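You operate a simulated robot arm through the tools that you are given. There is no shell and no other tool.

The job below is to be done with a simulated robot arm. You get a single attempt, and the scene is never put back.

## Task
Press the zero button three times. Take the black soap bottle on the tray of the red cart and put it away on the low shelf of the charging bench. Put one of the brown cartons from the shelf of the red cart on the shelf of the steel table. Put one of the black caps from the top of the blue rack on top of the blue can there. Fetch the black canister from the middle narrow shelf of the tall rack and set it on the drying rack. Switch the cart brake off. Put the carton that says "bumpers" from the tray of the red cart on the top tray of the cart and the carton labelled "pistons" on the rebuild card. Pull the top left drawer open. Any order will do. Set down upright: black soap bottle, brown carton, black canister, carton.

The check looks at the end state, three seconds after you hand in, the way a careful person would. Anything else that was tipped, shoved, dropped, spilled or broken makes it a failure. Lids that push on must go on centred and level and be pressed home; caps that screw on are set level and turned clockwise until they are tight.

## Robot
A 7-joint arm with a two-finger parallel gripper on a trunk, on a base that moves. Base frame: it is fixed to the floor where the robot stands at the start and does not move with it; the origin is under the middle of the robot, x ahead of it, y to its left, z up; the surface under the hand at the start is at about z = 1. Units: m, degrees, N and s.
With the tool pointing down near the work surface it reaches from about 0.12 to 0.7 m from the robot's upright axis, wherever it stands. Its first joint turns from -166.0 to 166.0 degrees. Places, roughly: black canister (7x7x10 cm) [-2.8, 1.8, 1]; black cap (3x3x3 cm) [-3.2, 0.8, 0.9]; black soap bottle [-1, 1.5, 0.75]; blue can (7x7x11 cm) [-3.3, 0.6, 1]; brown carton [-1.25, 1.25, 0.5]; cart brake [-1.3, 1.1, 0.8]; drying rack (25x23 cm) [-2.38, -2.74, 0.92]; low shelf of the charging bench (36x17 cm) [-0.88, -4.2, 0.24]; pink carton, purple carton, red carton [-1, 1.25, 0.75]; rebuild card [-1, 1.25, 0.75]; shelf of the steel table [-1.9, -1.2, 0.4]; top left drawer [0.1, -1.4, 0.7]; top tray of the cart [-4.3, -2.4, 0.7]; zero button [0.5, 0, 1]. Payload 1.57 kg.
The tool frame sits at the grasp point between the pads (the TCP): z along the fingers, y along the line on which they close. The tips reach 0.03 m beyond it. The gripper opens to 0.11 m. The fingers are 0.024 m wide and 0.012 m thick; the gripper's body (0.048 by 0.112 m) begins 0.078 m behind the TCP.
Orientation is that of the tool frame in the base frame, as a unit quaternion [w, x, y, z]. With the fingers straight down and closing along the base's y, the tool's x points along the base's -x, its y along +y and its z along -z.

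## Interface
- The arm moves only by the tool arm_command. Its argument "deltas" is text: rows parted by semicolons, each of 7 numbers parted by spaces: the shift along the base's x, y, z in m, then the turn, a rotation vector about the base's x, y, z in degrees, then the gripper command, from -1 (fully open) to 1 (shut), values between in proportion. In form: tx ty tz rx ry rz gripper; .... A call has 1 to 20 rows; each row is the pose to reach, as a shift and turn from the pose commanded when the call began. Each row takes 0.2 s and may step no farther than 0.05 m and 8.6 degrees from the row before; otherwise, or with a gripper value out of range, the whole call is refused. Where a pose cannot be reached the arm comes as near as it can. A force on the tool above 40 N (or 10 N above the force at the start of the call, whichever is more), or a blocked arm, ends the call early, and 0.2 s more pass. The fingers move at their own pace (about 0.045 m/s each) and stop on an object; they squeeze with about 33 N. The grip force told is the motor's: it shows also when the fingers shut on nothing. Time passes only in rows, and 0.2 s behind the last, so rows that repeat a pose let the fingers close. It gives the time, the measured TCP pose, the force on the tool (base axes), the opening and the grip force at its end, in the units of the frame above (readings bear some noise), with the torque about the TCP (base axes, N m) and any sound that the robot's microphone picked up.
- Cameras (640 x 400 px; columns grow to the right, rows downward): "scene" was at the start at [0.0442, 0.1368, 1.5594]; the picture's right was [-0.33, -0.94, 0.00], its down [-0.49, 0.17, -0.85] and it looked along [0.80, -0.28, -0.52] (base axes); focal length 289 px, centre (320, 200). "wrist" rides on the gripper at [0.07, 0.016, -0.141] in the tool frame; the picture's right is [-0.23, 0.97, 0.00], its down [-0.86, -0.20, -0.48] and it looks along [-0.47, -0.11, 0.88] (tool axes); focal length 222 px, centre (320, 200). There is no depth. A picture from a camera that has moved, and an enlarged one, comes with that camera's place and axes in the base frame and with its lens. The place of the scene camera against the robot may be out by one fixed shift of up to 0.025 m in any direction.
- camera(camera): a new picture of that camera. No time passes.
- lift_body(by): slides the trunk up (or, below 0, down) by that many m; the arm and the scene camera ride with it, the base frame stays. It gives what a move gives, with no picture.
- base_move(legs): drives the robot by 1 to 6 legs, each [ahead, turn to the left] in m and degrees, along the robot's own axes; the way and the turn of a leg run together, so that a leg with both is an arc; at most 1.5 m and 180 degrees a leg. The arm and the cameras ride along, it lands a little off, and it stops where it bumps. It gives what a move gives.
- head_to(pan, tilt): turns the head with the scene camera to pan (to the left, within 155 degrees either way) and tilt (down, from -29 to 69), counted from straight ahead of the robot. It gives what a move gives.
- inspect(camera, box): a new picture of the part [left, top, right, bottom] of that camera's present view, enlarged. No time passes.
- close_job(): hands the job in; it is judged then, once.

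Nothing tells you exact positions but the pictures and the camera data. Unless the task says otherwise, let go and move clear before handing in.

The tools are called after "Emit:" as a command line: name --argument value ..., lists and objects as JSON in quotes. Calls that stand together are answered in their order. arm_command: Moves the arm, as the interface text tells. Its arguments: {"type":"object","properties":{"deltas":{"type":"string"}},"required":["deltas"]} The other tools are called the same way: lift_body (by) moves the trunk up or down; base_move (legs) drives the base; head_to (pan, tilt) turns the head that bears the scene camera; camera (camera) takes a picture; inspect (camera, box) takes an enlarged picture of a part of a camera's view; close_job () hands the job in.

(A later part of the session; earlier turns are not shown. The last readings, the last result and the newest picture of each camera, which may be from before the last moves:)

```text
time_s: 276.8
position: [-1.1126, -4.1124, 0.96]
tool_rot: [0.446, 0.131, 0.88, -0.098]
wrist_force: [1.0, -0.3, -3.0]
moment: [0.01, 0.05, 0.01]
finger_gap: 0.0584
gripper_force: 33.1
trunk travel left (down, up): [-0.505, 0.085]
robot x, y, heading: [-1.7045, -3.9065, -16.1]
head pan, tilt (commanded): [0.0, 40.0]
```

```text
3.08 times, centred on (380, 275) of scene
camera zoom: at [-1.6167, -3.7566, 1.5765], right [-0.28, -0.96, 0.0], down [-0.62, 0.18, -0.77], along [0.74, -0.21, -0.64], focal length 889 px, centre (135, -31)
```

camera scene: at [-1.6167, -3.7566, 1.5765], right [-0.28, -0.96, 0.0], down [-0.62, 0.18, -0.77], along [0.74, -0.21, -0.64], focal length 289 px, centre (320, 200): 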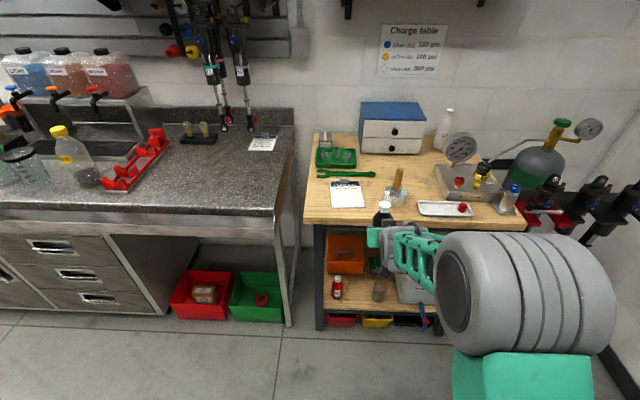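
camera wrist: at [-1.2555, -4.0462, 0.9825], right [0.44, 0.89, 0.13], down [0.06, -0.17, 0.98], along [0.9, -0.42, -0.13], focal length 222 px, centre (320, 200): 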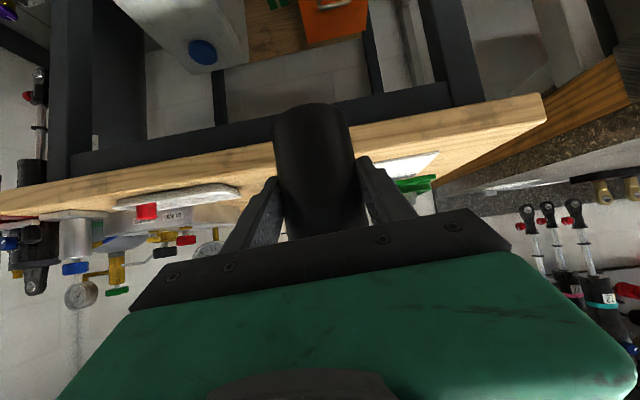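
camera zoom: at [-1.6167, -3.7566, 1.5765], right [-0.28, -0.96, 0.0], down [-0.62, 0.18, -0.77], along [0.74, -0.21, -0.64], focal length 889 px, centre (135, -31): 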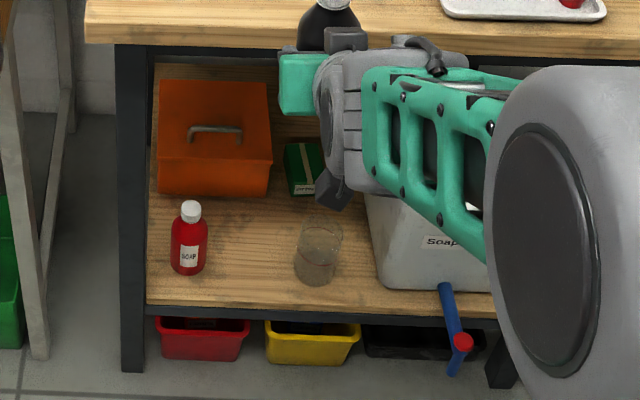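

The shelf has a red SOAP bottle and a jar with about 16 cm free between them – the black soap bottle goes there. I lower the trunk outside the bench first.

Emit:
lift_body --by -0.4

Emit:
lift_body --by -0.1

Emit:
camera --camera "wrist"

Emit:
camera --camera "scene"

```text
time_s: 280.6
position: [-1.1113, -4.1118, 0.5579]
tool_rot: [0.446, 0.132, 0.88, -0.098]
wrist_force: [0.3, -0.4, -2.7]
moment: [0.04, 0.02, 0.02]
finger_gap: 0.0585
gripper_force: 33.0
trunk travel left (down, up): [-0.105, 0.485]
robot x, y, heading: [-1.7006, -3.9081, -16.0]
head pan, tilt (commanded): [0.0, 40.0]
```

```text
time_s: 281.9
position: [-1.1113, -4.1118, 0.4585]
tool_rot: [0.446, 0.131, 0.88, -0.098]
wrist_force: [-0.3, -0.5, -3.6]
moment: [0.04, 0.04, -0.05]
finger_gap: 0.0584
gripper_force: 32.8
trunk travel left (down, up): [-0.005, 0.585]
robot x, y, heading: [-1.704, -3.9108, -16.0]
head pan, tilt (commanded): [0.0, 40.0]
```

```text
taken
camera wrist: at [-1.2556, -4.0462, 0.4826], right [0.44, 0.89, 0.13], down [0.06, -0.17, 0.98], along [0.9, -0.42, -0.13], focal length 222 px, centre (320, 200)
```

wrist: 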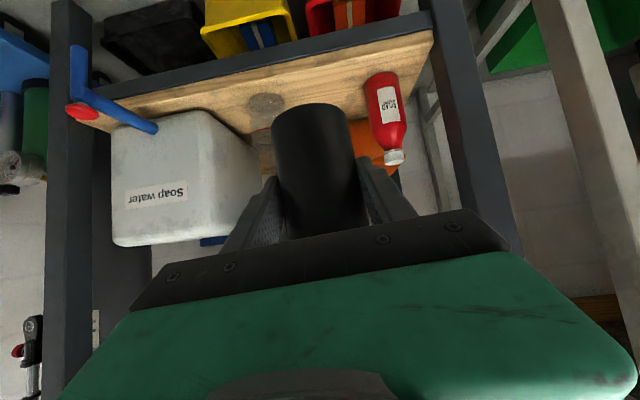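

```text
taken
camera scene: at [-1.6168, -3.7566, 1.0766], right [-0.28, -0.96, 0.0], down [-0.62, 0.18, -0.77], along [0.74, -0.21, -0.64], focal length 289 px, centre (320, 200)
```

scene: 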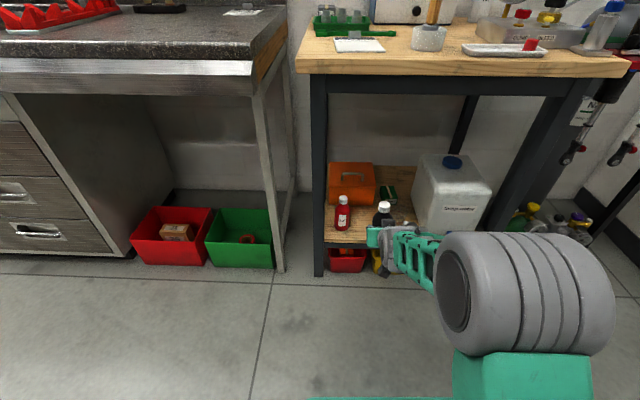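

The bottle is already lined up at the gap's middle (b ≈ -4.25). I extend straight in slowly, staying above the shelf, and check before lowering.

Emit:
arm_command --deltas "0.005 -0.002 0 0 0 0 1; 0.015 -0.005 0 0 0 0 1; 0.029 -0.0095 0 0 0 0 1; 0.043 -0.014 0 0 0 0 1; 0.057 -0.0186 0 0 0 0 1; 0.071 -0.0232 0 0 0 0 1; 0.085 -0.0277 0 0 0 0 1; 0.099 -0.0323 -0.005 0 0 0 1; 0.113 -0.0369 -0.012 0 0 0 1; 0.127 -0.0414 -0.02 0 0 0 1; 0.141 -0.046 -0.03 0 0 0 1; 0.155 -0.0506 -0.04 0 0 0 1; 0.169 -0.0551 -0.05 0 0 0 1; 0.183 -0.0597 -0.06 0 0 0 1; 0.197 -0.0643 -0.07 0 0 0 1; 0.209 -0.0682 -0.08 0 0 0 1; 0.219 -0.0715 -0.088 0 0 0 1; 0.226 -0.0737 -0.095 0 0 0 1; 0.23 -0.075 -0.1 0 0 0 1; 0.23 -0.075 -0.1 0 0 0 1"

Emit:
camera --camera "wrist"

Emit:
inspect --camera "scene" --box '[300, 150, 480, 290]'

```text
time_s: 286.1
position: [-0.8827, -4.1866, 0.3576]
tool_rot: [0.446, 0.131, 0.88, -0.097]
wrist_force: [0.1, -0.4, -2.2]
moment: [-0.02, 0.04, -0.02]
finger_gap: 0.0584
gripper_force: 33.5
trunk travel left (down, up): [-0.005, 0.585]
robot x, y, heading: [-1.7028, -3.9115, -15.8]
head pan, tilt (commanded): [0.0, 40.0]
```

```text
taken
camera wrist: at [-1.0258, -4.1209, 0.3818], right [0.44, 0.89, 0.13], down [0.06, -0.17, 0.98], along [0.9, -0.42, -0.13], focal length 222 px, centre (320, 200)
```

wrist: 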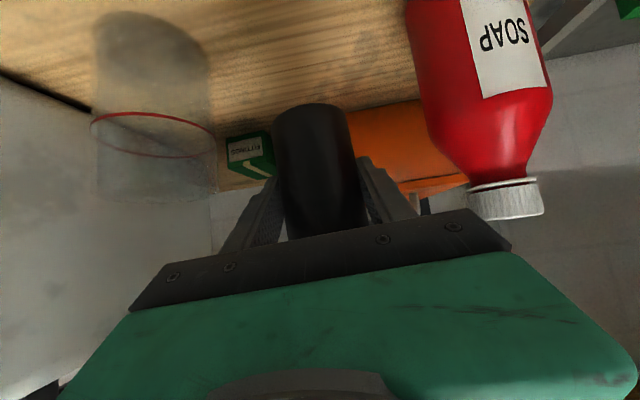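

```text
2.86 times, centred on (390, 220) of scene
camera zoom: at [-1.6167, -3.7567, 1.0765], right [-0.28, -0.96, 0.0], down [-0.62, 0.18, -0.77], along [0.74, -0.21, -0.64], focal length 826 px, centre (120, 143)
```

zoom: 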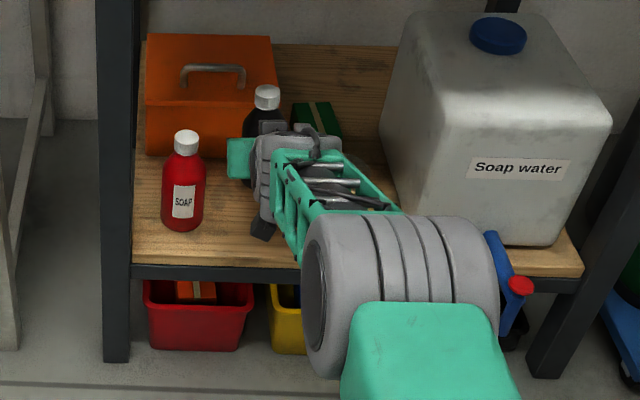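

The bottle hangs in the gap, about 3 cm clear of the SOAP bottle and the jar on either side. I lower it slowly until it touches the shelf.

Emit:
arm_command --deltas "0 0 -0.008 0 0 0 1; 0 0 -0.016 0 0 0 1; 0 0 -0.024 0 0 0 1; 0 0 -0.032 0 0 0 1; 0 0 -0.039 0 0 0 1; 0 0 -0.045 0 0 0 1; 0 0 -0.049 0 0 0 1"

```text
time_s: 287.7
position: [-0.8827, -4.1872, 0.3095]
tool_rot: [0.447, 0.132, 0.879, -0.098]
wrist_force: [0.5, -0.7, -3.0]
moment: [0.04, 0.06, -0.02]
finger_gap: 0.0584
gripper_force: 32.6
trunk travel left (down, up): [-0.005, 0.585]
robot x, y, heading: [-1.7066, -3.9107, -16.0]
head pan, tilt (commanded): [0.0, 40.0]
```

Emit:
arm_command --deltas "0 0 -0.002 0 0 0 1; 0 0 -0.004 0 0 0 1; 0 0 -0.006 0 0 0 1; 0 0 -0.008 0 0 0 1"

Emit:
inspect --camera "wrist" --box '[200, 60, 480, 240]'

```text
time_s: 288.7
position: [-0.8829, -4.1859, 0.3005]
tool_rot: [0.446, 0.131, 0.88, -0.098]
wrist_force: [-0.7, -0.4, -3.5]
moment: [0.02, 0.03, -0.02]
finger_gap: 0.0586
gripper_force: 32.9
trunk travel left (down, up): [-0.005, 0.585]
robot x, y, heading: [-1.7018, -3.9093, -15.9]
head pan, tilt (commanded): [0.0, 40.0]
```

```text
2.22 times, centred on (340, 150) of wrist
camera zoom: at [-1.0262, -4.1212, 0.3253], right [0.44, 0.89, 0.13], down [0.06, -0.17, 0.98], along [0.9, -0.42, -0.13], focal length 494 px, centre (276, 311)
```

zoom: 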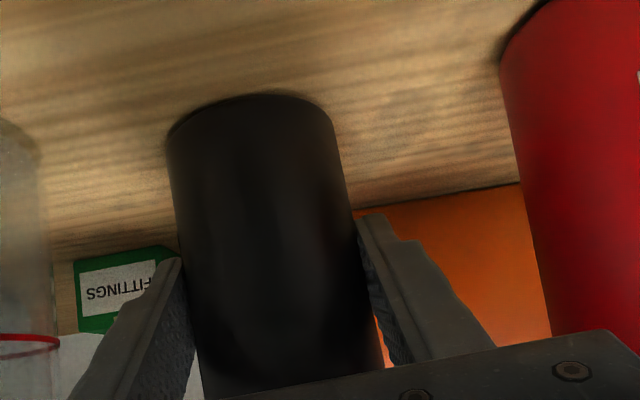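

Not yet touching; I continue down in 2 mm steps.

Emit:
arm_command --deltas "0 0 -0.002 0 0 0 1; 0 0 -0.004 0 0 0 1; 0 0 -0.006 0 0 0 1; 0 0 -0.008 0 0 0 1"

```text
time_s: 289.7
position: [-0.8802, -4.1875, 0.3004]
tool_rot: [0.451, 0.131, 0.877, -0.098]
wrist_force: [-6.8, 3.0, 21.6]
moment: [0.6, 0.04, 0.13]
finger_gap: 0.0583
gripper_force: 33.1
trunk travel left (down, up): [-0.005, 0.585]
robot x, y, heading: [-1.7059, -3.9111, -16.1]
head pan, tilt (commanded): [0.0, 40.0]
```

The bottle touches the shelf at TCP z ≈ 0.300. I ease off and open the fingers gently, just enough to clear the neighbours.

Emit:
arm_command --deltas "0 0 0.004 0 0 0 1; 0 0 0.007 0 0 0 1; 0 0 0.007 0 0 0 1"

Emit:
arm_command --deltas "0 0 0 0 0 0 0.4; 0 0 0 0 0 0 -0.1; 0 0 0 0 0 0 -0.35; 0 0 0 0 0 0 -0.4; 0 0 0 0 0 0 -0.4; 0 0 0 0 0 0 -0.4"

Emit:
inspect --camera "wrist" --box '[150, 40, 490, 240]'

```text
time_s: 290.5
position: [-0.8832, -4.1871, 0.3015]
tool_rot: [0.447, 0.131, 0.88, -0.098]
wrist_force: [4.2, -1.9, 7.9]
moment: [0.1, -0.45, -0.11]
finger_gap: 0.0585
gripper_force: 33.2
trunk travel left (down, up): [-0.005, 0.585]
robot x, y, heading: [-1.7041, -3.9136, -15.8]
head pan, tilt (commanded): [0.0, 40.0]
```

```text
time_s: 291.9
position: [-0.882, -4.187, 0.2998]
tool_rot: [0.446, 0.132, 0.88, -0.098]
wrist_force: [-0.6, -0.5, -0.7]
moment: [0.0, 0.01, 0.02]
finger_gap: 0.0769
gripper_force: 0.0
trunk travel left (down, up): [-0.005, 0.585]
robot x, y, heading: [-1.7004, -3.9102, -15.9]
head pan, tilt (commanded): [0.0, 40.0]
```

```text
1.88 times, centred on (320, 140) of wrist
camera zoom: at [-1.026, -4.1214, 0.3251], right [0.44, 0.89, 0.13], down [0.06, -0.17, 0.98], along [0.9, -0.42, -0.13], focal length 418 px, centre (320, 313)
```

zoom: 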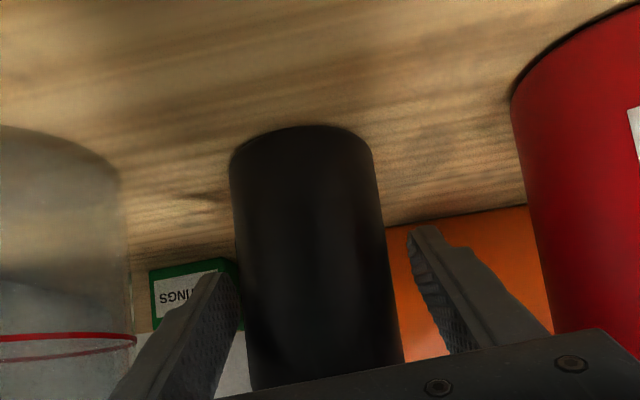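

The bottle stands on its own. I centre the open fingers on it and back straight out 0.2 m.

Emit:
arm_command --deltas "-0.0013 -0.0038 0 0 0 0 -0.5; -0.0013 -0.0038 0 0 0 0 -0.55; -0.0013 -0.0038 0 0 0 0 -0.55"

Emit:
base_move --legs '[[-0.2, 0]]'

Emit:
camera --camera "wrist"

Emit:
inspect --camera "scene" --box '[280, 100, 480, 260]'

```text
time_s: 292.7
position: [-0.8833, -4.1913, 0.3005]
tool_rot: [0.446, 0.131, 0.88, -0.098]
wrist_force: [0.8, -0.3, 0.1]
moment: [0.03, -0.02, 0.0]
finger_gap: 0.0853
gripper_force: 0.1
trunk travel left (down, up): [-0.005, 0.585]
robot x, y, heading: [-1.7047, -3.9079, -16.0]
head pan, tilt (commanded): [0.0, 40.0]
```

```text
time_s: 294.3
position: [-1.0729, -4.1333, 0.3003]
tool_rot: [0.446, 0.13, 0.88, -0.097]
wrist_force: [0.2, 0.6, -0.1]
moment: [0.01, -0.01, 0.01]
finger_gap: 0.0852
gripper_force: 0.0
trunk travel left (down, up): [-0.005, 0.585]
robot x, y, heading: [-1.8939, -3.855, -16.0]
head pan, tilt (commanded): [0.0, 40.0]
```

```text
taken
camera wrist: at [-1.218, -4.0681, 0.3249], right [0.44, 0.89, 0.13], down [0.06, -0.17, 0.98], along [0.9, -0.42, -0.13], focal length 222 px, centre (320, 200)
```

wrist: 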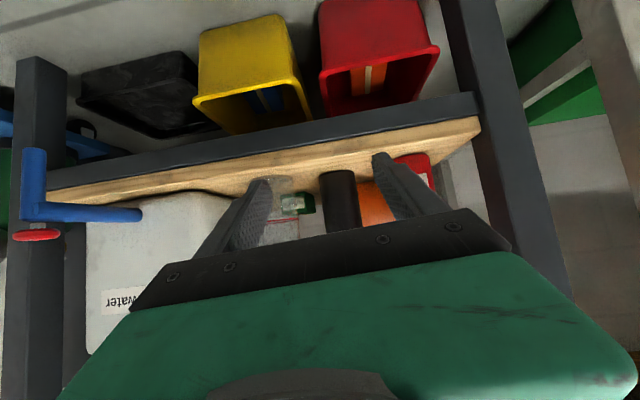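

```text
2.50 times, centred on (380, 180) of scene
camera zoom: at [-1.8089, -3.7017, 1.0765], right [-0.27, -0.96, 0.0], down [-0.62, 0.18, -0.77], along [0.74, -0.21, -0.64], focal length 723 px, centre (170, 250)
```

zoom: 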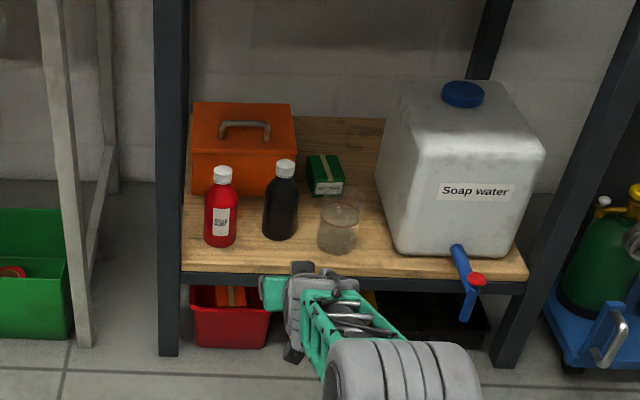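

The black soap bottle stands upright on the charging bench's low shelf, neighbours untouched. Next is the drawer: I raise the trunk, drive back up the aisle and turn to face the workbench's left drawer stack.

Emit:
lift_body --by 0.3

Emit:
base_move --legs '[[0, 88], [1.5, 0], [1.3, 0]]'

Emit:
head_to --pan -60 --tilt 35

Emit:
camera --camera "scene"

```text
time_s: 297.3
position: [-1.0741, -4.1335, 0.5996]
tool_rot: [0.447, 0.13, 0.88, -0.097]
wrist_force: [0.1, -0.8, 0.1]
moment: [0.0, 0.02, 0.02]
finger_gap: 0.0853
gripper_force: 0.0
trunk travel left (down, up): [-0.305, 0.285]
robot x, y, heading: [-1.8961, -3.8541, -15.7]
head pan, tilt (commanded): [0.0, 40.0]
```

```text
time_s: 314.8
position: [-0.7848, -0.3373, 0.5999]
tool_rot: [0.386, -0.525, 0.718, 0.244]
wrist_force: [-0.1, 0.8, -0.6]
moment: [0.02, -0.01, 0.04]
finger_gap: 0.0854
gripper_force: 0.2
trunk travel left (down, up): [-0.305, 0.285]
robot x, y, heading: [-1.0735, -1.1531, 73.1]
head pan, tilt (commanded): [0.0, 40.0]
```

```text
time_s: 316.1
position: [-0.7833, -0.3376, 0.6018]
tool_rot: [0.386, -0.525, 0.718, 0.244]
wrist_force: [0.4, 0.9, 0.0]
moment: [0.01, -0.01, 0.0]
finger_gap: 0.0852
gripper_force: 0.1
trunk travel left (down, up): [-0.305, 0.285]
robot x, y, heading: [-1.0693, -1.1543, 73.7]
head pan, tilt (commanded): [-60.0, 35.0]
```

```text
taken
camera scene: at [-1.1338, -1.1355, 1.3841], right [0.23, -0.97, 0.0], down [-0.56, -0.13, -0.82], along [0.8, 0.19, -0.57], focal length 289 px, centre (320, 200)
```

scene: 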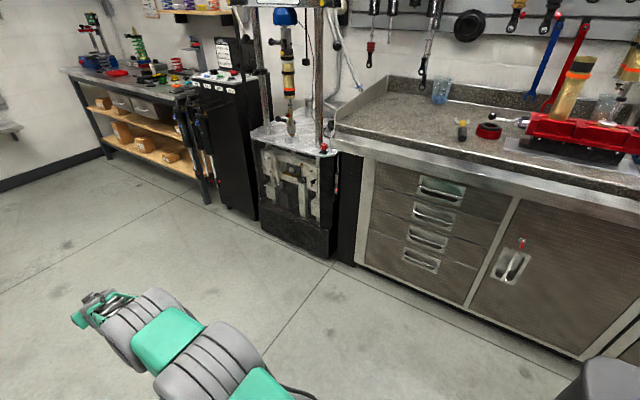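

The left stack has four drawers; the top one's handle is near (0.03, -1.40, 0.70). I zoom in on the handle.

Emit:
inspect --camera "scene" --box '[340, 140, 520, 300]'

Emit:
inspect --camera "scene" --box '[400, 160, 480, 225]'

```text
2.50 times, centred on (430, 220) of scene
camera zoom: at [-1.1338, -1.1355, 1.3841], right [0.23, -0.97, 0.0], down [-0.56, -0.13, -0.82], along [0.8, 0.19, -0.57], focal length 723 px, centre (45, 150)
```

zoom: 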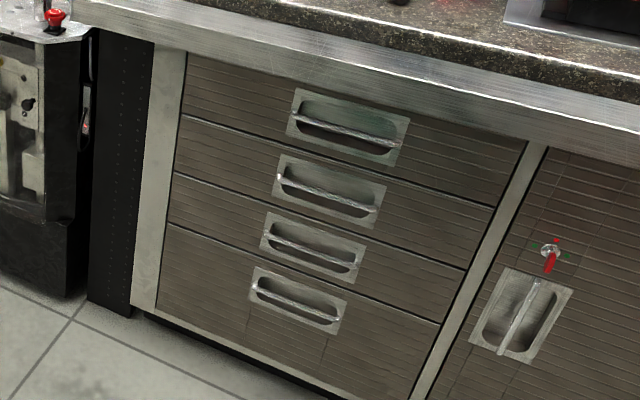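

```text
6.15 times, centred on (440, 192) of scene
camera zoom: at [-1.1338, -1.1355, 1.3841], right [0.23, -0.97, 0.0], down [-0.56, -0.13, -0.82], along [0.8, 0.19, -0.57], focal length 1779 px, centre (-418, 246)
```

zoom: 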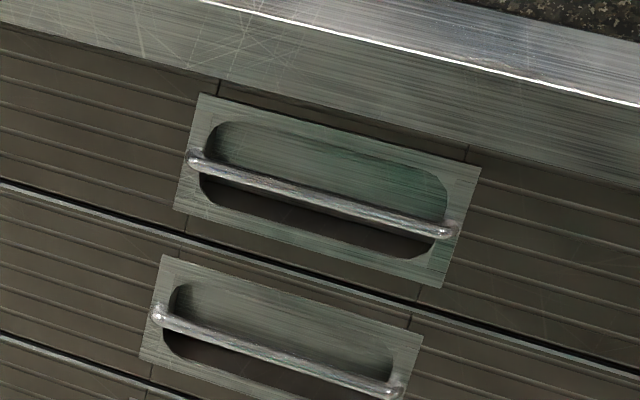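

The handle is a horizontal bar over a recess at about z ≈ 0.73. I'll grip the bar with the hand rolled 90°, so I line the robot up in front of it first.

Emit:
base_move --legs '[[0.11, 0], [0, -89]]'

Emit:
head_to --pan 0 --tilt 30

Emit:
camera --camera "scene"

Emit:
camera --camera "wrist"

```text
time_s: 321.0
position: [-0.2125, -1.2958, 0.6014]
tool_rot: [0.448, 0.114, 0.882, -0.089]
wrist_force: [-0.4, -0.5, -1.0]
moment: [-0.02, 0.02, 0.01]
finger_gap: 0.0852
gripper_force: 0.0
trunk travel left (down, up): [-0.305, 0.285]
robot x, y, heading: [-1.041, -1.0482, -13.7]
head pan, tilt (commanded): [-60.0, 35.0]
```

```text
time_s: 322.3
position: [-0.2115, -1.295, 0.6019]
tool_rot: [0.448, 0.113, 0.882, -0.089]
wrist_force: [1.2, -0.3, -0.1]
moment: [0.0, -0.03, 0.02]
finger_gap: 0.0851
gripper_force: 0.0
trunk travel left (down, up): [-0.305, 0.285]
robot x, y, heading: [-1.0431, -1.0462, -13.8]
head pan, tilt (commanded): [0.0, 30.0]
```

```text
taken
camera scene: at [-0.9556, -0.8924, 1.3919], right [-0.24, -0.97, 0.0], down [-0.49, 0.12, -0.87], along [0.84, -0.21, -0.5], focal length 289 px, centre (320, 200)
```

scene: 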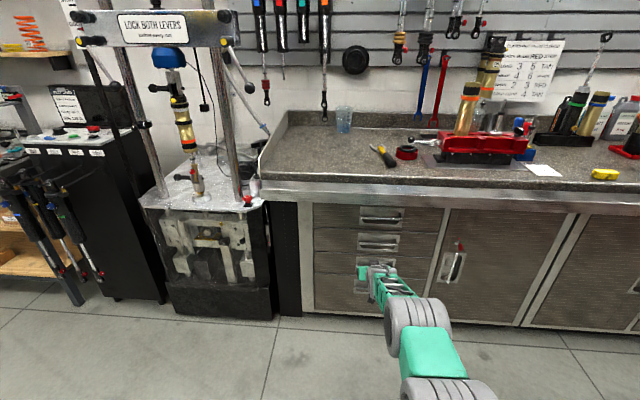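

```text
taken
camera wrist: at [-0.3578, -1.2355, 0.6248], right [0.4, 0.91, 0.13], down [0.06, -0.17, 0.98], along [0.91, -0.39, -0.13], focal length 222 px, centre (320, 200)
```

wrist: 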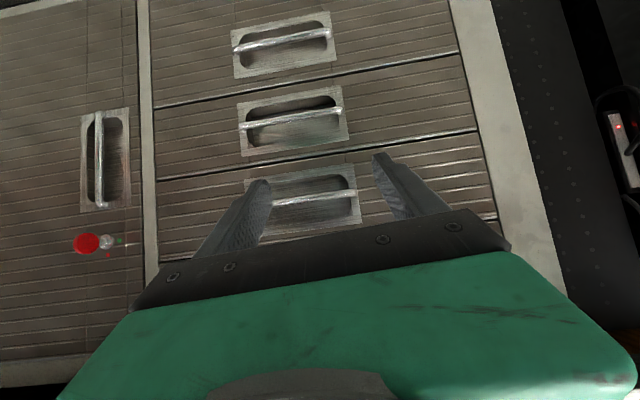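

The bars are spaced ~0.135 m apart, putting the top one at z ≈ 0.71. I lower the trunk a bit, raise and flatten the hand, then roll it 90°.

Emit:
lift_body --by -0.12

Emit:
arm_command --deltas "-0.005 0.002 0.04 -1.1 -3.2 0 -0.5; -0.01 0.003 0.08 -2.2 -6.4 0 -0.5; -0.015 0.005 0.12 -3.3 -9.6 0 -0.5; -0.02 0.007 0.16 -4.4 -12.9 0 -0.5; -0.02 0.007 0.2 -5.4 -16.1 0 -0.5; -0.02 0.007 0.225 -5.4 -16.1 0 -0.5; -0.02 0.007 0.225 -5.4 -16.1 0 -0.5"

Emit:
camera --camera "wrist"

```text
time_s: 323.8
position: [-0.2124, -1.2955, 0.4799]
tool_rot: [0.447, 0.114, 0.883, -0.09]
wrist_force: [0.0, -1.2, 0.0]
moment: [0.01, 0.0, -0.03]
finger_gap: 0.0851
gripper_force: 0.1
trunk travel left (down, up): [-0.185, 0.405]
robot x, y, heading: [-1.0408, -1.0491, -13.6]
head pan, tilt (commanded): [0.0, 30.0]
```

```text
time_s: 325.4
position: [-0.2306, -1.2894, 0.7041]
tool_rot: [0.573, 0.103, 0.806, -0.113]
wrist_force: [0.3, 0.6, -0.7]
moment: [0.0, -0.02, 0.0]
finger_gap: 0.0824
gripper_force: 0.1
trunk travel left (down, up): [-0.185, 0.405]
robot x, y, heading: [-1.0418, -1.0484, -13.7]
head pan, tilt (commanded): [0.0, 30.0]
```

```text
taken
camera wrist: at [-0.3775, -1.23, 0.6817], right [0.36, 0.92, 0.15], down [-0.21, -0.08, 0.97], along [0.91, -0.39, 0.17], focal length 222 px, centre (320, 200)
```

wrist: 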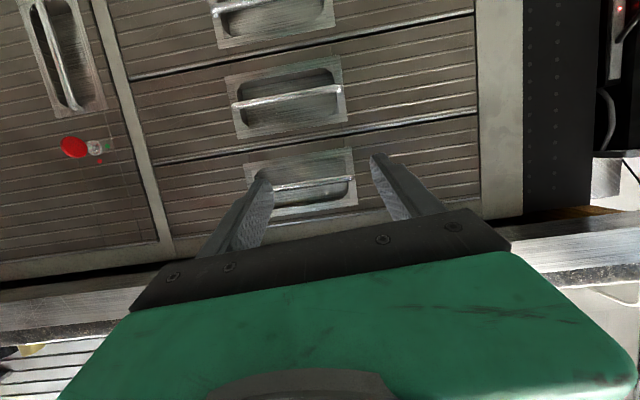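

The top drawer's bar is at about a=0.41, z ≈ 0.717, just under the bench top. I now roll the hand by 90° with the fingers half-closed.

Emit:
arm_command --deltas "-0.001 -0.004 0 -7.364 2.455 2.618 0.2; -0.003 -0.008 0 -14.73 4.91 5.236 0.2; -0.004 -0.012 0 -22.09 7.365 7.854 0.2; -0.005 -0.017 0 -29.46 9.82 10.47 0.2; -0.007 -0.021 0 -36.82 12.27 13.09 0.2; -0.008 -0.025 0 -44.18 14.73 15.71 0.2; -0.01 -0.029 0 -51.55 17.18 18.33 0.2; -0.011 -0.033 0 -58.91 19.64 20.94 0.2; -0.012 -0.037 0 -66.28 22.09 23.56 0.2; -0.014 -0.042 0 -73.64 24.55 26.18 0.2; -0.015 -0.046 0 -81.0 27.0 28.8 0.2; -0.015 -0.046 0 -81.0 27.0 28.8 0.2"

Emit:
camera --camera "wrist"

Emit:
inspect --camera "scene" --box '[290, 170, 470, 330]'

```text
time_s: 328.0
position: [-0.2473, -1.3349, 0.705]
tool_rot: [0.325, -0.498, 0.641, -0.485]
wrist_force: [-0.3, 0.6, 0.5]
moment: [-0.01, 0.02, 0.0]
finger_gap: 0.0441
gripper_force: 0.0
trunk travel left (down, up): [-0.185, 0.405]
robot x, y, heading: [-1.0448, -1.0467, -13.7]
head pan, tilt (commanded): [0.0, 30.0]
```

```text
taken
camera wrist: at [-0.4011, -1.3583, 0.7387], right [-0.25, 0.25, -0.94], down [-0.11, 0.95, 0.28], along [0.96, 0.18, -0.21], focal length 222 px, centre (320, 200)
```

wrist: 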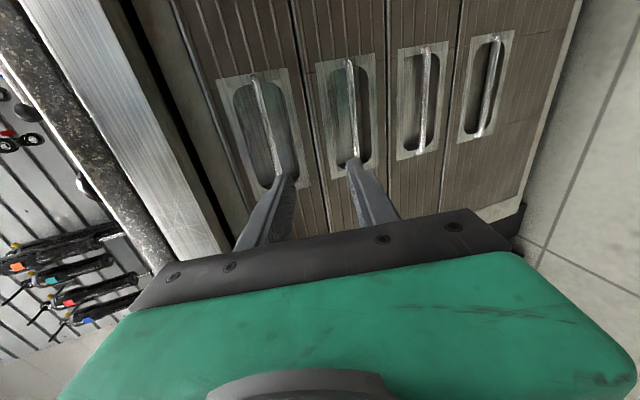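

```text
2.50 times, centred on (380, 250) of scene
camera zoom: at [-0.9556, -0.8924, 1.2719], right [-0.24, -0.97, 0.0], down [-0.49, 0.12, -0.87], along [0.84, -0.21, -0.5], focal length 723 px, centre (170, 75)
```

zoom: 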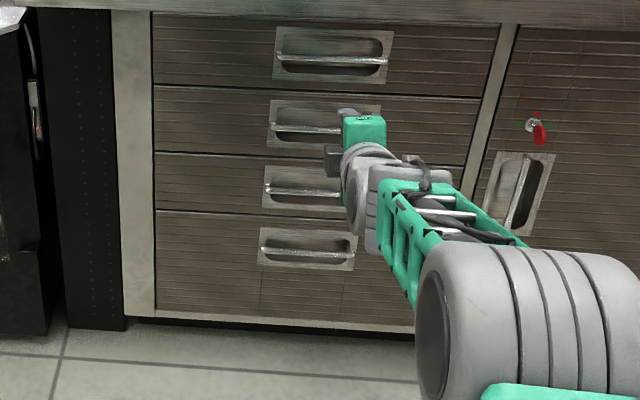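

The hand is rolled and the bar runs at z ≈ 0.711, centred at b ≈ -1.357. I pull the arm in a bit, narrow the fingers, and drive 0.23 m closer.

Emit:
arm_command --deltas "-0.03 -0.001 0.004 0 0 0 0.4; -0.06 -0.0025 0.008 0 0 0 0.4; -0.0853 -0.0037 0.012 0 0 0 0.4; -0.0853 -0.0037 0.012 0 0 0 0.4"

Emit:
base_move --legs '[[0.23, 0]]'

Emit:
camera --camera "wrist"

Emit:
inspect --camera "scene" --box '[300, 180, 440, 300]'

```text
time_s: 329.0
position: [-0.3338, -1.3386, 0.7174]
tool_rot: [0.325, -0.498, 0.642, -0.485]
wrist_force: [0.5, 0.7, -1.1]
moment: [-0.01, -0.01, 0.01]
finger_gap: 0.033
gripper_force: 0.0
trunk travel left (down, up): [-0.185, 0.405]
robot x, y, heading: [-1.0431, -1.0519, -13.9]
head pan, tilt (commanded): [0.0, 30.0]
```

```text
time_s: 330.7
position: [-0.1059, -1.3936, 0.7188]
tool_rot: [0.326, -0.497, 0.642, -0.484]
wrist_force: [0.4, -0.2, -0.2]
moment: [-0.02, -0.03, 0.03]
finger_gap: 0.0329
gripper_force: 0.0
trunk travel left (down, up): [-0.185, 0.405]
robot x, y, heading: [-0.8129, -1.1022, -13.7]
head pan, tilt (commanded): [0.0, 30.0]
```

```text
taken
camera wrist: at [-0.2604, -1.418, 0.7515], right [-0.25, 0.25, -0.94], down [-0.12, 0.95, 0.29], along [0.96, 0.18, -0.21], focal length 222 px, centre (320, 200)
```

wrist: 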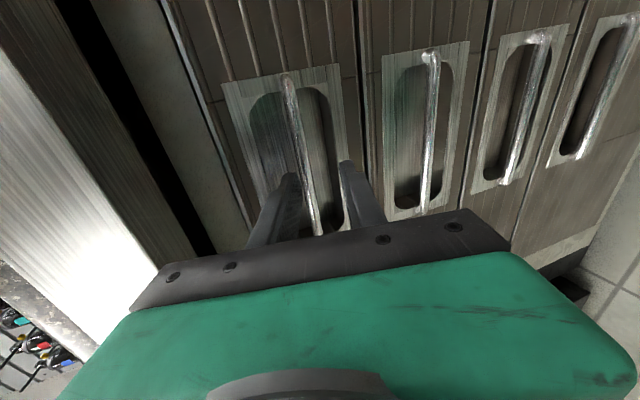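

```text
3.33 times, centred on (370, 240) of scene
camera zoom: at [-0.7284, -0.948, 1.2719], right [-0.24, -0.97, 0.0], down [-0.49, 0.12, -0.87], along [0.84, -0.21, -0.5], focal length 964 px, centre (153, 67)
```

zoom: 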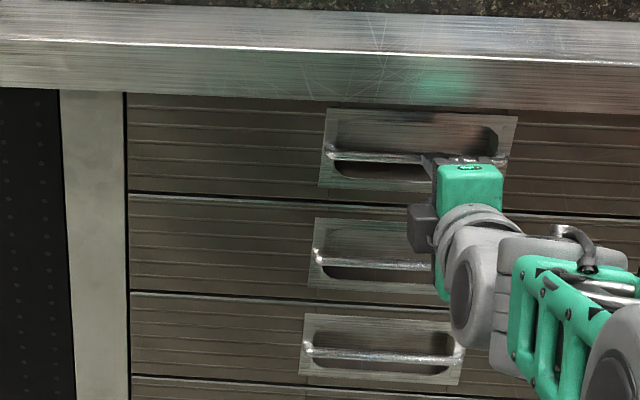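

The bar lies between the two fingertips ahead. I zoom to check the alignment.

Emit:
inspect --camera "wrist" --box '[200, 50, 440, 250]'

```text
2.00 times, centred on (320, 150) of wrist
camera zoom: at [-0.2604, -1.418, 0.7515], right [-0.25, 0.25, -0.94], down [-0.12, 0.95, 0.29], along [0.96, 0.18, -0.21], focal length 444 px, centre (320, 300)
```

zoom: 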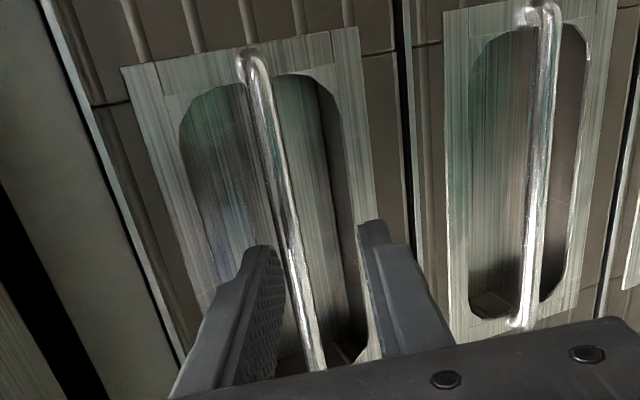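

The bar is centred between the fingers at z ≈ 0.712. I advance horizontally in small steps watching the force.

Emit:
arm_command --deltas "0.0095 -0.0031 0.002 0 0 0 0.4; 0.019 -0.0062 0.002 0 0 0 0.4; 0.0285 -0.0093 0.002 0 0 0 0.4; 0.038 -0.0124 0.002 0 0 0 0.4; 0.042 -0.0137 0.002 0 0 0 0.4"

Emit:
inspect --camera "wrist" --box '[200, 50, 440, 250]'

Emit:
inspect --camera "scene" --box '[320, 190, 420, 270]'

```text
time_s: 331.9
position: [-0.0633, -1.4074, 0.7205]
tool_rot: [0.325, -0.497, 0.642, -0.484]
wrist_force: [0.3, -0.3, 0.5]
moment: [0.0, -0.01, -0.01]
finger_gap: 0.0326
gripper_force: 0.1
trunk travel left (down, up): [-0.185, 0.405]
robot x, y, heading: [-0.8172, -1.103, -13.7]
head pan, tilt (commanded): [0.0, 30.0]
```

```text
2.00 times, centred on (320, 150) of wrist
camera zoom: at [-0.2179, -1.4322, 0.7535], right [-0.25, 0.25, -0.94], down [-0.12, 0.95, 0.29], along [0.96, 0.18, -0.21], focal length 444 px, centre (320, 300)
```

zoom: 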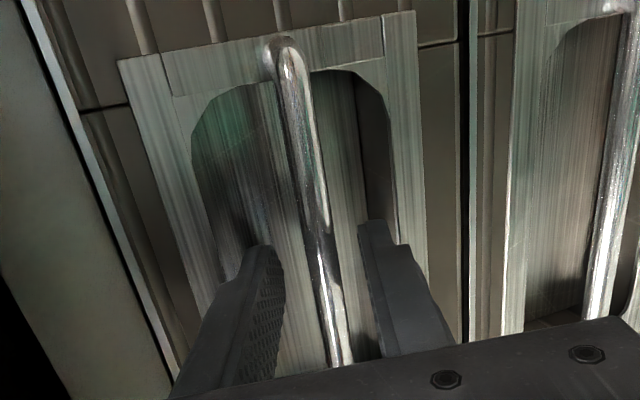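

```text
5.00 times, centred on (370, 230) of scene
camera zoom: at [-0.7284, -0.948, 1.2719], right [-0.24, -0.97, 0.0], down [-0.49, 0.12, -0.87], along [0.84, -0.21, -0.5], focal length 1445 px, centre (70, 50)
```

zoom: 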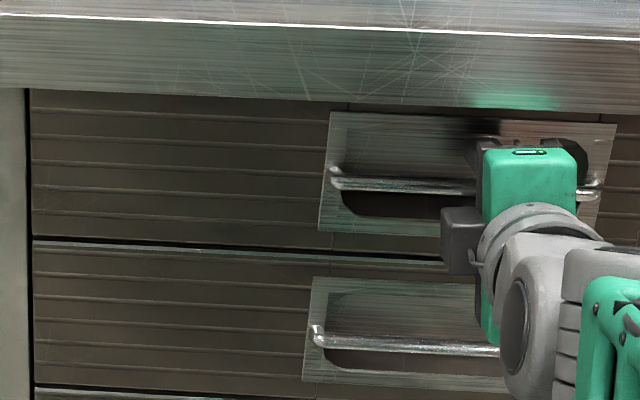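

The bar sits between the fingertips. I go in another 1.5 cm carefully, then close on it.

Emit:
arm_command --deltas "0.0048 -0.0016 -0.001 0 0 0 0.4; 0.0095 -0.0031 -0.001 0 0 0 0.4; 0.0142 -0.0047 -0.001 0 0 0 0.4; 0.019 -0.0062 -0.001 0 0 0 0.4"

Emit:
inspect --camera "wrist" --box '[200, 50, 440, 250]'

```text
time_s: 332.9
position: [-0.0482, -1.4117, 0.7194]
tool_rot: [0.325, -0.497, 0.643, -0.484]
wrist_force: [-31.7, 12.2, 7.7]
moment: [-0.42, -0.76, -0.23]
finger_gap: 0.0305
gripper_force: 0.1
trunk travel left (down, up): [-0.185, 0.405]
robot x, y, heading: [-0.816, -1.1051, -13.5]
head pan, tilt (commanded): [0.0, 30.0]
stopped in row 4: the force on the tool passed its limit at 46 N (the readings are from after the stop); the commanded pose is now the measured one
```

```text
2.00 times, centred on (320, 150) of wrist
camera zoom: at [-0.2036, -1.4368, 0.7538], right [-0.25, 0.25, -0.94], down [-0.12, 0.95, 0.29], along [0.96, 0.18, -0.21], focal length 444 px, centre (320, 300)
```

zoom: 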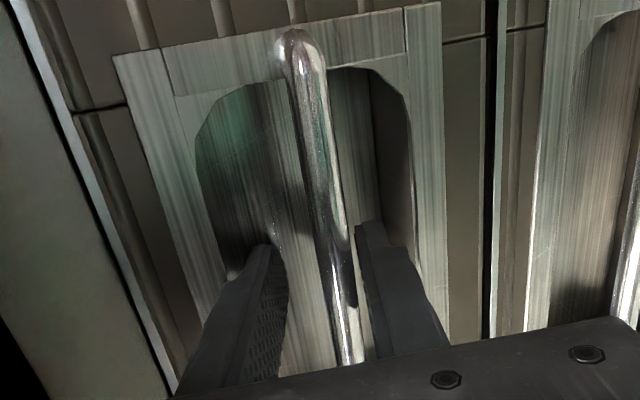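

A fingertip touched the recess. I back off 3 mm and close on the bar.

Emit:
arm_command --deltas "-0.003 0.001 0 0 0 0 0.4; -0.004 0.0013 0 0 0 0 0.6; -0.004 0.0013 0 0 0 0 1; -0.004 0.0013 0 0 0 0 1; -0.004 0.0013 0 0 0 0 1"

Emit:
inspect --camera "wrist" --box '[200, 50, 440, 250]'

```text
time_s: 334.1
position: [-0.0514, -1.4129, 0.7138]
tool_rot: [0.324, -0.498, 0.644, -0.482]
wrist_force: [-3.2, 1.9, -14.0]
moment: [0.61, -0.21, -0.47]
finger_gap: 0.0134
gripper_force: 30.0
trunk travel left (down, up): [-0.185, 0.405]
robot x, y, heading: [-0.8146, -1.1028, -13.8]
head pan, tilt (commanded): [0.0, 30.0]
```

```text
2.00 times, centred on (320, 150) of wrist
camera zoom: at [-0.2049, -1.4364, 0.7482], right [-0.26, 0.25, -0.93], down [-0.11, 0.95, 0.29], along [0.96, 0.18, -0.21], focal length 444 px, centre (320, 300)
```

zoom: 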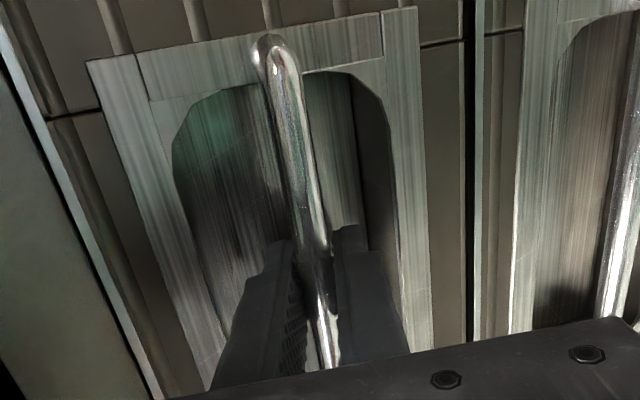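

The bar is gripped firmly (13 mm). I relax the vertical strain and pull the drawer out in short reverse legs, correcting the small sideways drift with the arm.

Emit:
arm_command --deltas "0 0 -0.004 0 0 0 1; 0 0 -0.004 0 0 0 1"

Emit:
base_move --legs '[[-0.06, 0]]'

Emit:
camera --camera "wrist"

```text
time_s: 334.7
position: [-0.0502, -1.4108, 0.714]
tool_rot: [0.325, -0.497, 0.642, -0.485]
wrist_force: [-9.6, 3.0, -8.6]
moment: [0.76, -0.29, -0.06]
finger_gap: 0.0136
gripper_force: 30.6
trunk travel left (down, up): [-0.185, 0.405]
robot x, y, heading: [-0.8156, -1.1016, -13.9]
head pan, tilt (commanded): [0.0, 30.0]
```

```text
time_s: 335.7
position: [-0.1074, -1.3925, 0.7133]
tool_rot: [0.327, -0.499, 0.641, -0.482]
wrist_force: [9.2, 24.5, -6.3]
moment: [0.68, -0.27, -0.26]
finger_gap: 0.0131
gripper_force: 30.5
trunk travel left (down, up): [-0.185, 0.405]
robot x, y, heading: [-0.8713, -1.0886, -13.7]
head pan, tilt (commanded): [0.0, 30.0]
```

```text
taken
camera wrist: at [-0.2618, -1.4186, 0.7474], right [-0.25, 0.25, -0.93], down [-0.12, 0.95, 0.29], along [0.96, 0.19, -0.21], focal length 222 px, centre (320, 200)
```

wrist: 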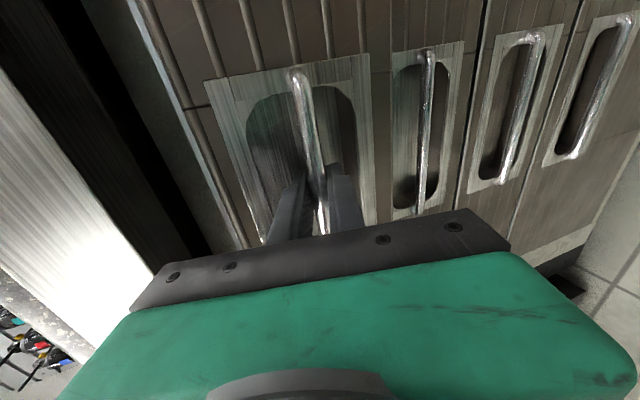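

The drawer moved out 6 cm. I correct the sideways strain and pull on.

Emit:
arm_command --deltas "0.001 0.003 0 0 0 0 1; 0.002 0.006 0 0 0 0 1; 0.002 0.006 0 0 0 0 1"

Emit:
base_move --legs '[[-0.07, -1]]'

Emit:
arm_command --deltas "0 0 0 0 0 0 1"

```text
time_s: 336.5
position: [-0.1083, -1.392, 0.7141]
tool_rot: [0.325, -0.497, 0.642, -0.484]
wrist_force: [-6.7, -23.3, -2.3]
moment: [0.57, -0.16, -0.4]
finger_gap: 0.0133
gripper_force: 30.7
trunk travel left (down, up): [-0.185, 0.405]
robot x, y, heading: [-0.8763, -1.0854, -14.0]
head pan, tilt (commanded): [0.0, 30.0]
```

```text
time_s: 337.5
position: [-0.1798, -1.3838, 0.7126]
tool_rot: [0.324, -0.493, 0.646, -0.485]
wrist_force: [7.0, 21.6, -3.0]
moment: [0.81, -0.26, 0.14]
finger_gap: 0.0134
gripper_force: 30.2
trunk travel left (down, up): [-0.185, 0.405]
robot x, y, heading: [-0.9403, -1.0726, -14.2]
head pan, tilt (commanded): [0.0, 30.0]
```

```text
time_s: 337.9
position: [-0.1793, -1.3841, 0.7144]
tool_rot: [0.325, -0.494, 0.645, -0.483]
wrist_force: [2.7, 5.7, 0.8]
moment: [0.94, -0.38, 0.59]
finger_gap: 0.0131
gripper_force: 29.5
trunk travel left (down, up): [-0.185, 0.405]
robot x, y, heading: [-0.9421, -1.0703, -14.2]
head pan, tilt (commanded): [0.0, 30.0]
```

The drawer is open about 13 cm. I keep pulling.

Emit:
base_move --legs '[[-0.06, 0]]'

Emit:
arm_command --deltas "0.0005 0.002 0 0 0 0 1; 0.001 0.003 0 0 0 0 1"

Emit:
base_move --legs '[[-0.05, 0]]'

Emit:
camera --camera "scene"

Emit:
camera --camera "wrist"

```text
time_s: 338.9
position: [-0.237, -1.3651, 0.7137]
tool_rot: [0.327, -0.495, 0.644, -0.483]
wrist_force: [8.7, 25.1, -0.5]
moment: [0.65, -0.24, -0.25]
finger_gap: 0.0134
gripper_force: 29.9
trunk travel left (down, up): [-0.185, 0.405]
robot x, y, heading: [-0.9989, -1.0566, -13.9]
head pan, tilt (commanded): [0.0, 30.0]
```

```text
time_s: 339.5
position: [-0.2368, -1.3653, 0.7137]
tool_rot: [0.326, -0.494, 0.645, -0.483]
wrist_force: [-2.3, -5.9, -0.6]
moment: [0.94, -0.38, 0.64]
finger_gap: 0.013
gripper_force: 30.1
trunk travel left (down, up): [-0.185, 0.405]
robot x, y, heading: [-1.0004, -1.0572, -14.2]
head pan, tilt (commanded): [0.0, 30.0]
```

```text
time_s: 340.4
position: [-0.2865, -1.351, 0.7137]
tool_rot: [0.328, -0.495, 0.644, -0.482]
wrist_force: [1.1, 0.1, 0.0]
moment: [0.74, -0.27, -0.02]
finger_gap: 0.0133
gripper_force: 30.4
trunk travel left (down, up): [-0.185, 0.405]
robot x, y, heading: [-1.0485, -1.0418, -13.9]
head pan, tilt (commanded): [0.0, 30.0]
```

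```text
taken
camera scene: at [-0.9627, -0.8898, 1.2719], right [-0.24, -0.97, 0.0], down [-0.49, 0.12, -0.87], along [0.84, -0.21, -0.5], focal length 289 px, centre (320, 200)
```

scene: 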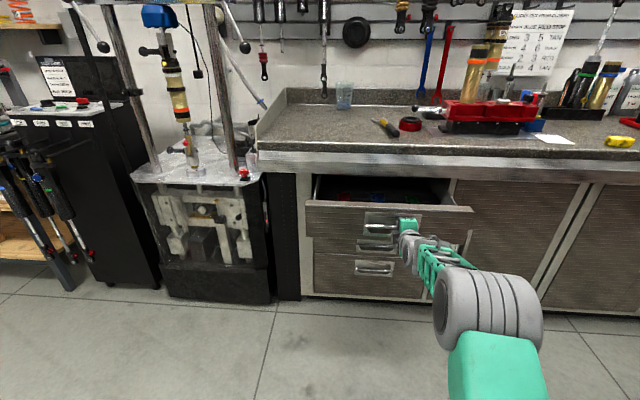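

```text
taken
camera wrist: at [-0.4396, -1.3745, 0.7469], right [-0.25, 0.26, -0.93], down [-0.11, 0.95, 0.29], along [0.96, 0.18, -0.2], focal length 222 px, centre (320, 200)
```

wrist: 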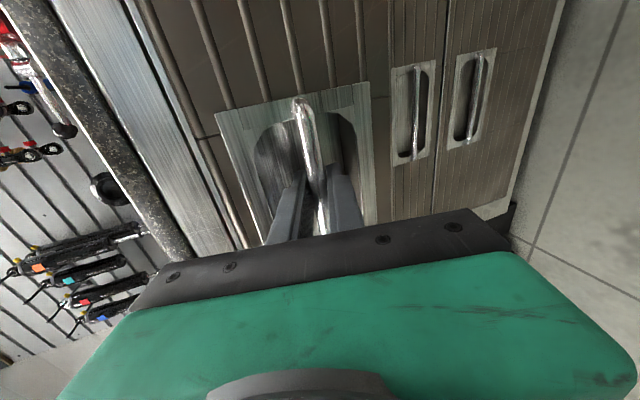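

The drawer is open about 24 cm and still glides freely. I pull a bit more with the arm, then let go.

Emit:
arm_command --deltas "-0.0095 0.0031 0 0 0 0 1; -0.019 0.0062 0 0 0 0 1; -0.0285 0.0093 0 0 0 0 1; -0.038 0.0124 0 0 0 0 1; -0.0475 0.0155 0 0 0 0 1; -0.057 0.0186 0 0 0 0 1; -0.057 0.0186 0 0 0 0 1"

```text
time_s: 342.0
position: [-0.3414, -1.3313, 0.7145]
tool_rot: [0.328, -0.495, 0.644, -0.482]
wrist_force: [-1.7, -1.9, -0.9]
moment: [0.46, -0.14, -0.89]
finger_gap: 0.0131
gripper_force: 30.1
trunk travel left (down, up): [-0.185, 0.405]
robot x, y, heading: [-1.0462, -1.0481, -14.0]
head pan, tilt (commanded): [0.0, 30.0]
```

Now open by about 30 cm. I open the fingers, back away from the handle and raise the trunk.

Emit:
arm_command --deltas "0 0 0 0 0 0 0.6; 0 0 0 0 0 0 0.4; 0 0 0 0 0 0 0.4; 0 0 0.001 0 0 0 0.4"

Emit:
base_move --legs '[[-0.07, 0]]'

Emit:
lift_body --by 0.3

Emit:
camera --camera "scene"

Emit:
camera --camera "wrist"

```text
time_s: 343.0
position: [-0.3405, -1.3311, 0.7146]
tool_rot: [0.328, -0.495, 0.644, -0.482]
wrist_force: [-0.7, 0.1, -0.1]
moment: [-0.02, 0.01, -0.04]
finger_gap: 0.0332
gripper_force: 0.0
trunk travel left (down, up): [-0.185, 0.405]
robot x, y, heading: [-1.0512, -1.0444, -14.0]
head pan, tilt (commanded): [0.0, 30.0]
```

```text
time_s: 344.0
position: [-0.4106, -1.3124, 0.7148]
tool_rot: [0.328, -0.496, 0.644, -0.482]
wrist_force: [0.3, -1.4, 0.1]
moment: [0.01, -0.01, 0.02]
finger_gap: 0.0331
gripper_force: 0.1
trunk travel left (down, up): [-0.185, 0.405]
robot x, y, heading: [-1.1176, -1.0269, -14.1]
head pan, tilt (commanded): [0.0, 30.0]
```

```text
time_s: 347.0
position: [-0.411, -1.3134, 1.015]
tool_rot: [0.328, -0.495, 0.644, -0.482]
wrist_force: [-0.3, -0.8, 1.3]
moment: [0.02, -0.04, 0.01]
finger_gap: 0.033
gripper_force: 0.1
trunk travel left (down, up): [-0.485, 0.105]
robot x, y, heading: [-1.1154, -1.0271, -13.7]
head pan, tilt (commanded): [0.0, 30.0]
```

```text
taken
camera scene: at [-1.0321, -0.8724, 1.5719], right [-0.24, -0.97, 0.0], down [-0.49, 0.12, -0.87], along [0.84, -0.21, -0.5], focal length 289 px, centre (320, 200)
```

scene: 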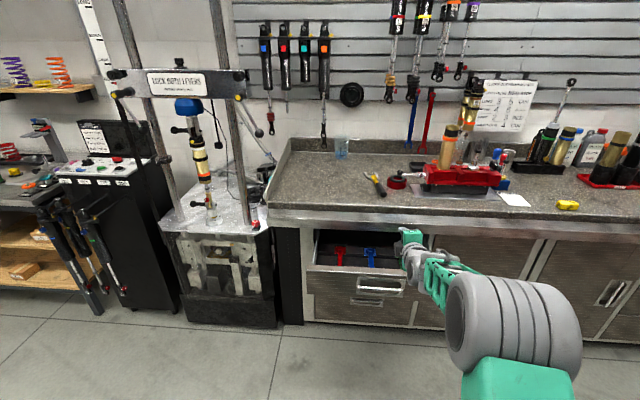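

```text
taken
camera wrist: at [-0.5656, -1.3376, 1.0479], right [-0.25, 0.26, -0.93], down [-0.12, 0.95, 0.29], along [0.96, 0.18, -0.2], focal length 222 px, centre (320, 200)
```

wrist: 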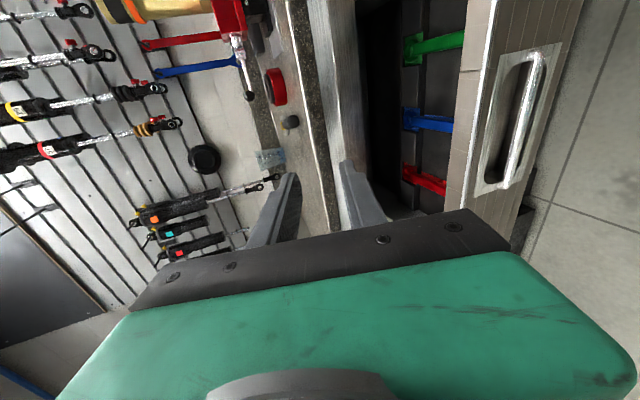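

The drawer is open and clear. Next I restore the hand to pointing straight down: first roll back, then pitch down while drawing in.

Emit:
arm_command --deltas "-0.01 0.003 0 7.36 -2.42 -2.61 0.4; -0.02 0.006 0 14.72 -4.84 -5.23 0.4; -0.03 0.009 0 22.08 -7.27 -7.84 0.4; -0.04 0.012 0 29.44 -9.69 -10.45 0.4; -0.05 0.015 0 36.8 -12.11 -13.07 0.4; -0.05 0.015 0 44.16 -14.53 -15.68 0.4; -0.05 0.015 0 51.52 -16.95 -18.3 0.4; -0.05 0.015 0 58.88 -19.37 -20.91 0.4; -0.05 0.015 0 66.24 -21.8 -23.52 0.4; -0.05 0.015 0 73.6 -24.22 -26.14 0.4; -0.05 0.015 0 80.96 -26.64 -28.75 0.4"

Emit:
arm_command --deltas "-0.015 0.005 0.01 2.478 7.537 0 0.4; -0.03 0.01 0.02 4.956 15.07 0 0.4; -0.045 0.015 0.03 7.434 22.61 0 0.4; -0.06 0.02 0.04 9.91 30.15 0 0.4; -0.075 0.025 0.04 12.39 37.69 0 0.4; -0.09 0.03 0.04 14.87 45.22 0 0.4; -0.1 0.033 0.04 17.35 52.76 0 0.4; -0.1 0.033 0.04 19.82 60.3 0 0.4; -0.1 0.033 0.04 22.3 67.8 0 0.4; -0.1 0.033 0.04 22.3 67.8 0 0.4"

Emit:
camera --camera "scene"

```text
time_s: 349.4
position: [-0.4609, -1.298, 1.0149]
tool_rot: [0.573, 0.105, 0.805, -0.108]
wrist_force: [-0.1, -0.2, -0.2]
moment: [0.01, 0.01, 0.02]
finger_gap: 0.0333
gripper_force: 0.0
trunk travel left (down, up): [-0.485, 0.105]
robot x, y, heading: [-1.1205, -1.029, -13.9]
head pan, tilt (commanded): [0.0, 30.0]
```

```text
time_s: 351.6
position: [-0.5605, -1.2647, 1.056]
tool_rot: [-0.001, 0.128, 0.992, 0.0]
wrist_force: [0.3, -0.5, -0.3]
moment: [0.04, -0.03, 0.01]
finger_gap: 0.0331
gripper_force: 0.0
trunk travel left (down, up): [-0.485, 0.105]
robot x, y, heading: [-1.1178, -1.0255, -13.8]
head pan, tilt (commanded): [0.0, 30.0]
```

```text
taken
camera scene: at [-1.032, -0.8725, 1.5719], right [-0.24, -0.97, 0.0], down [-0.49, 0.12, -0.87], along [0.84, -0.21, -0.5], focal length 289 px, centre (320, 200)
```

scene: 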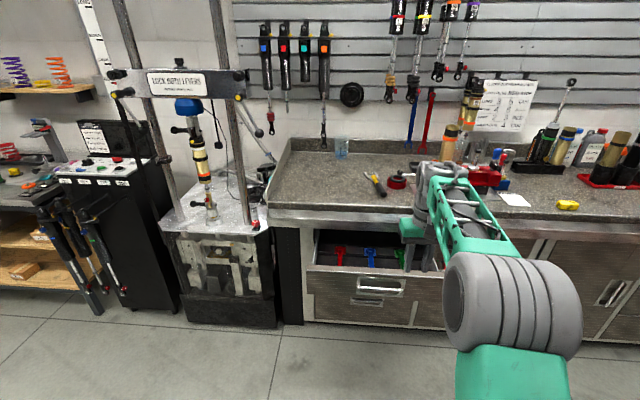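

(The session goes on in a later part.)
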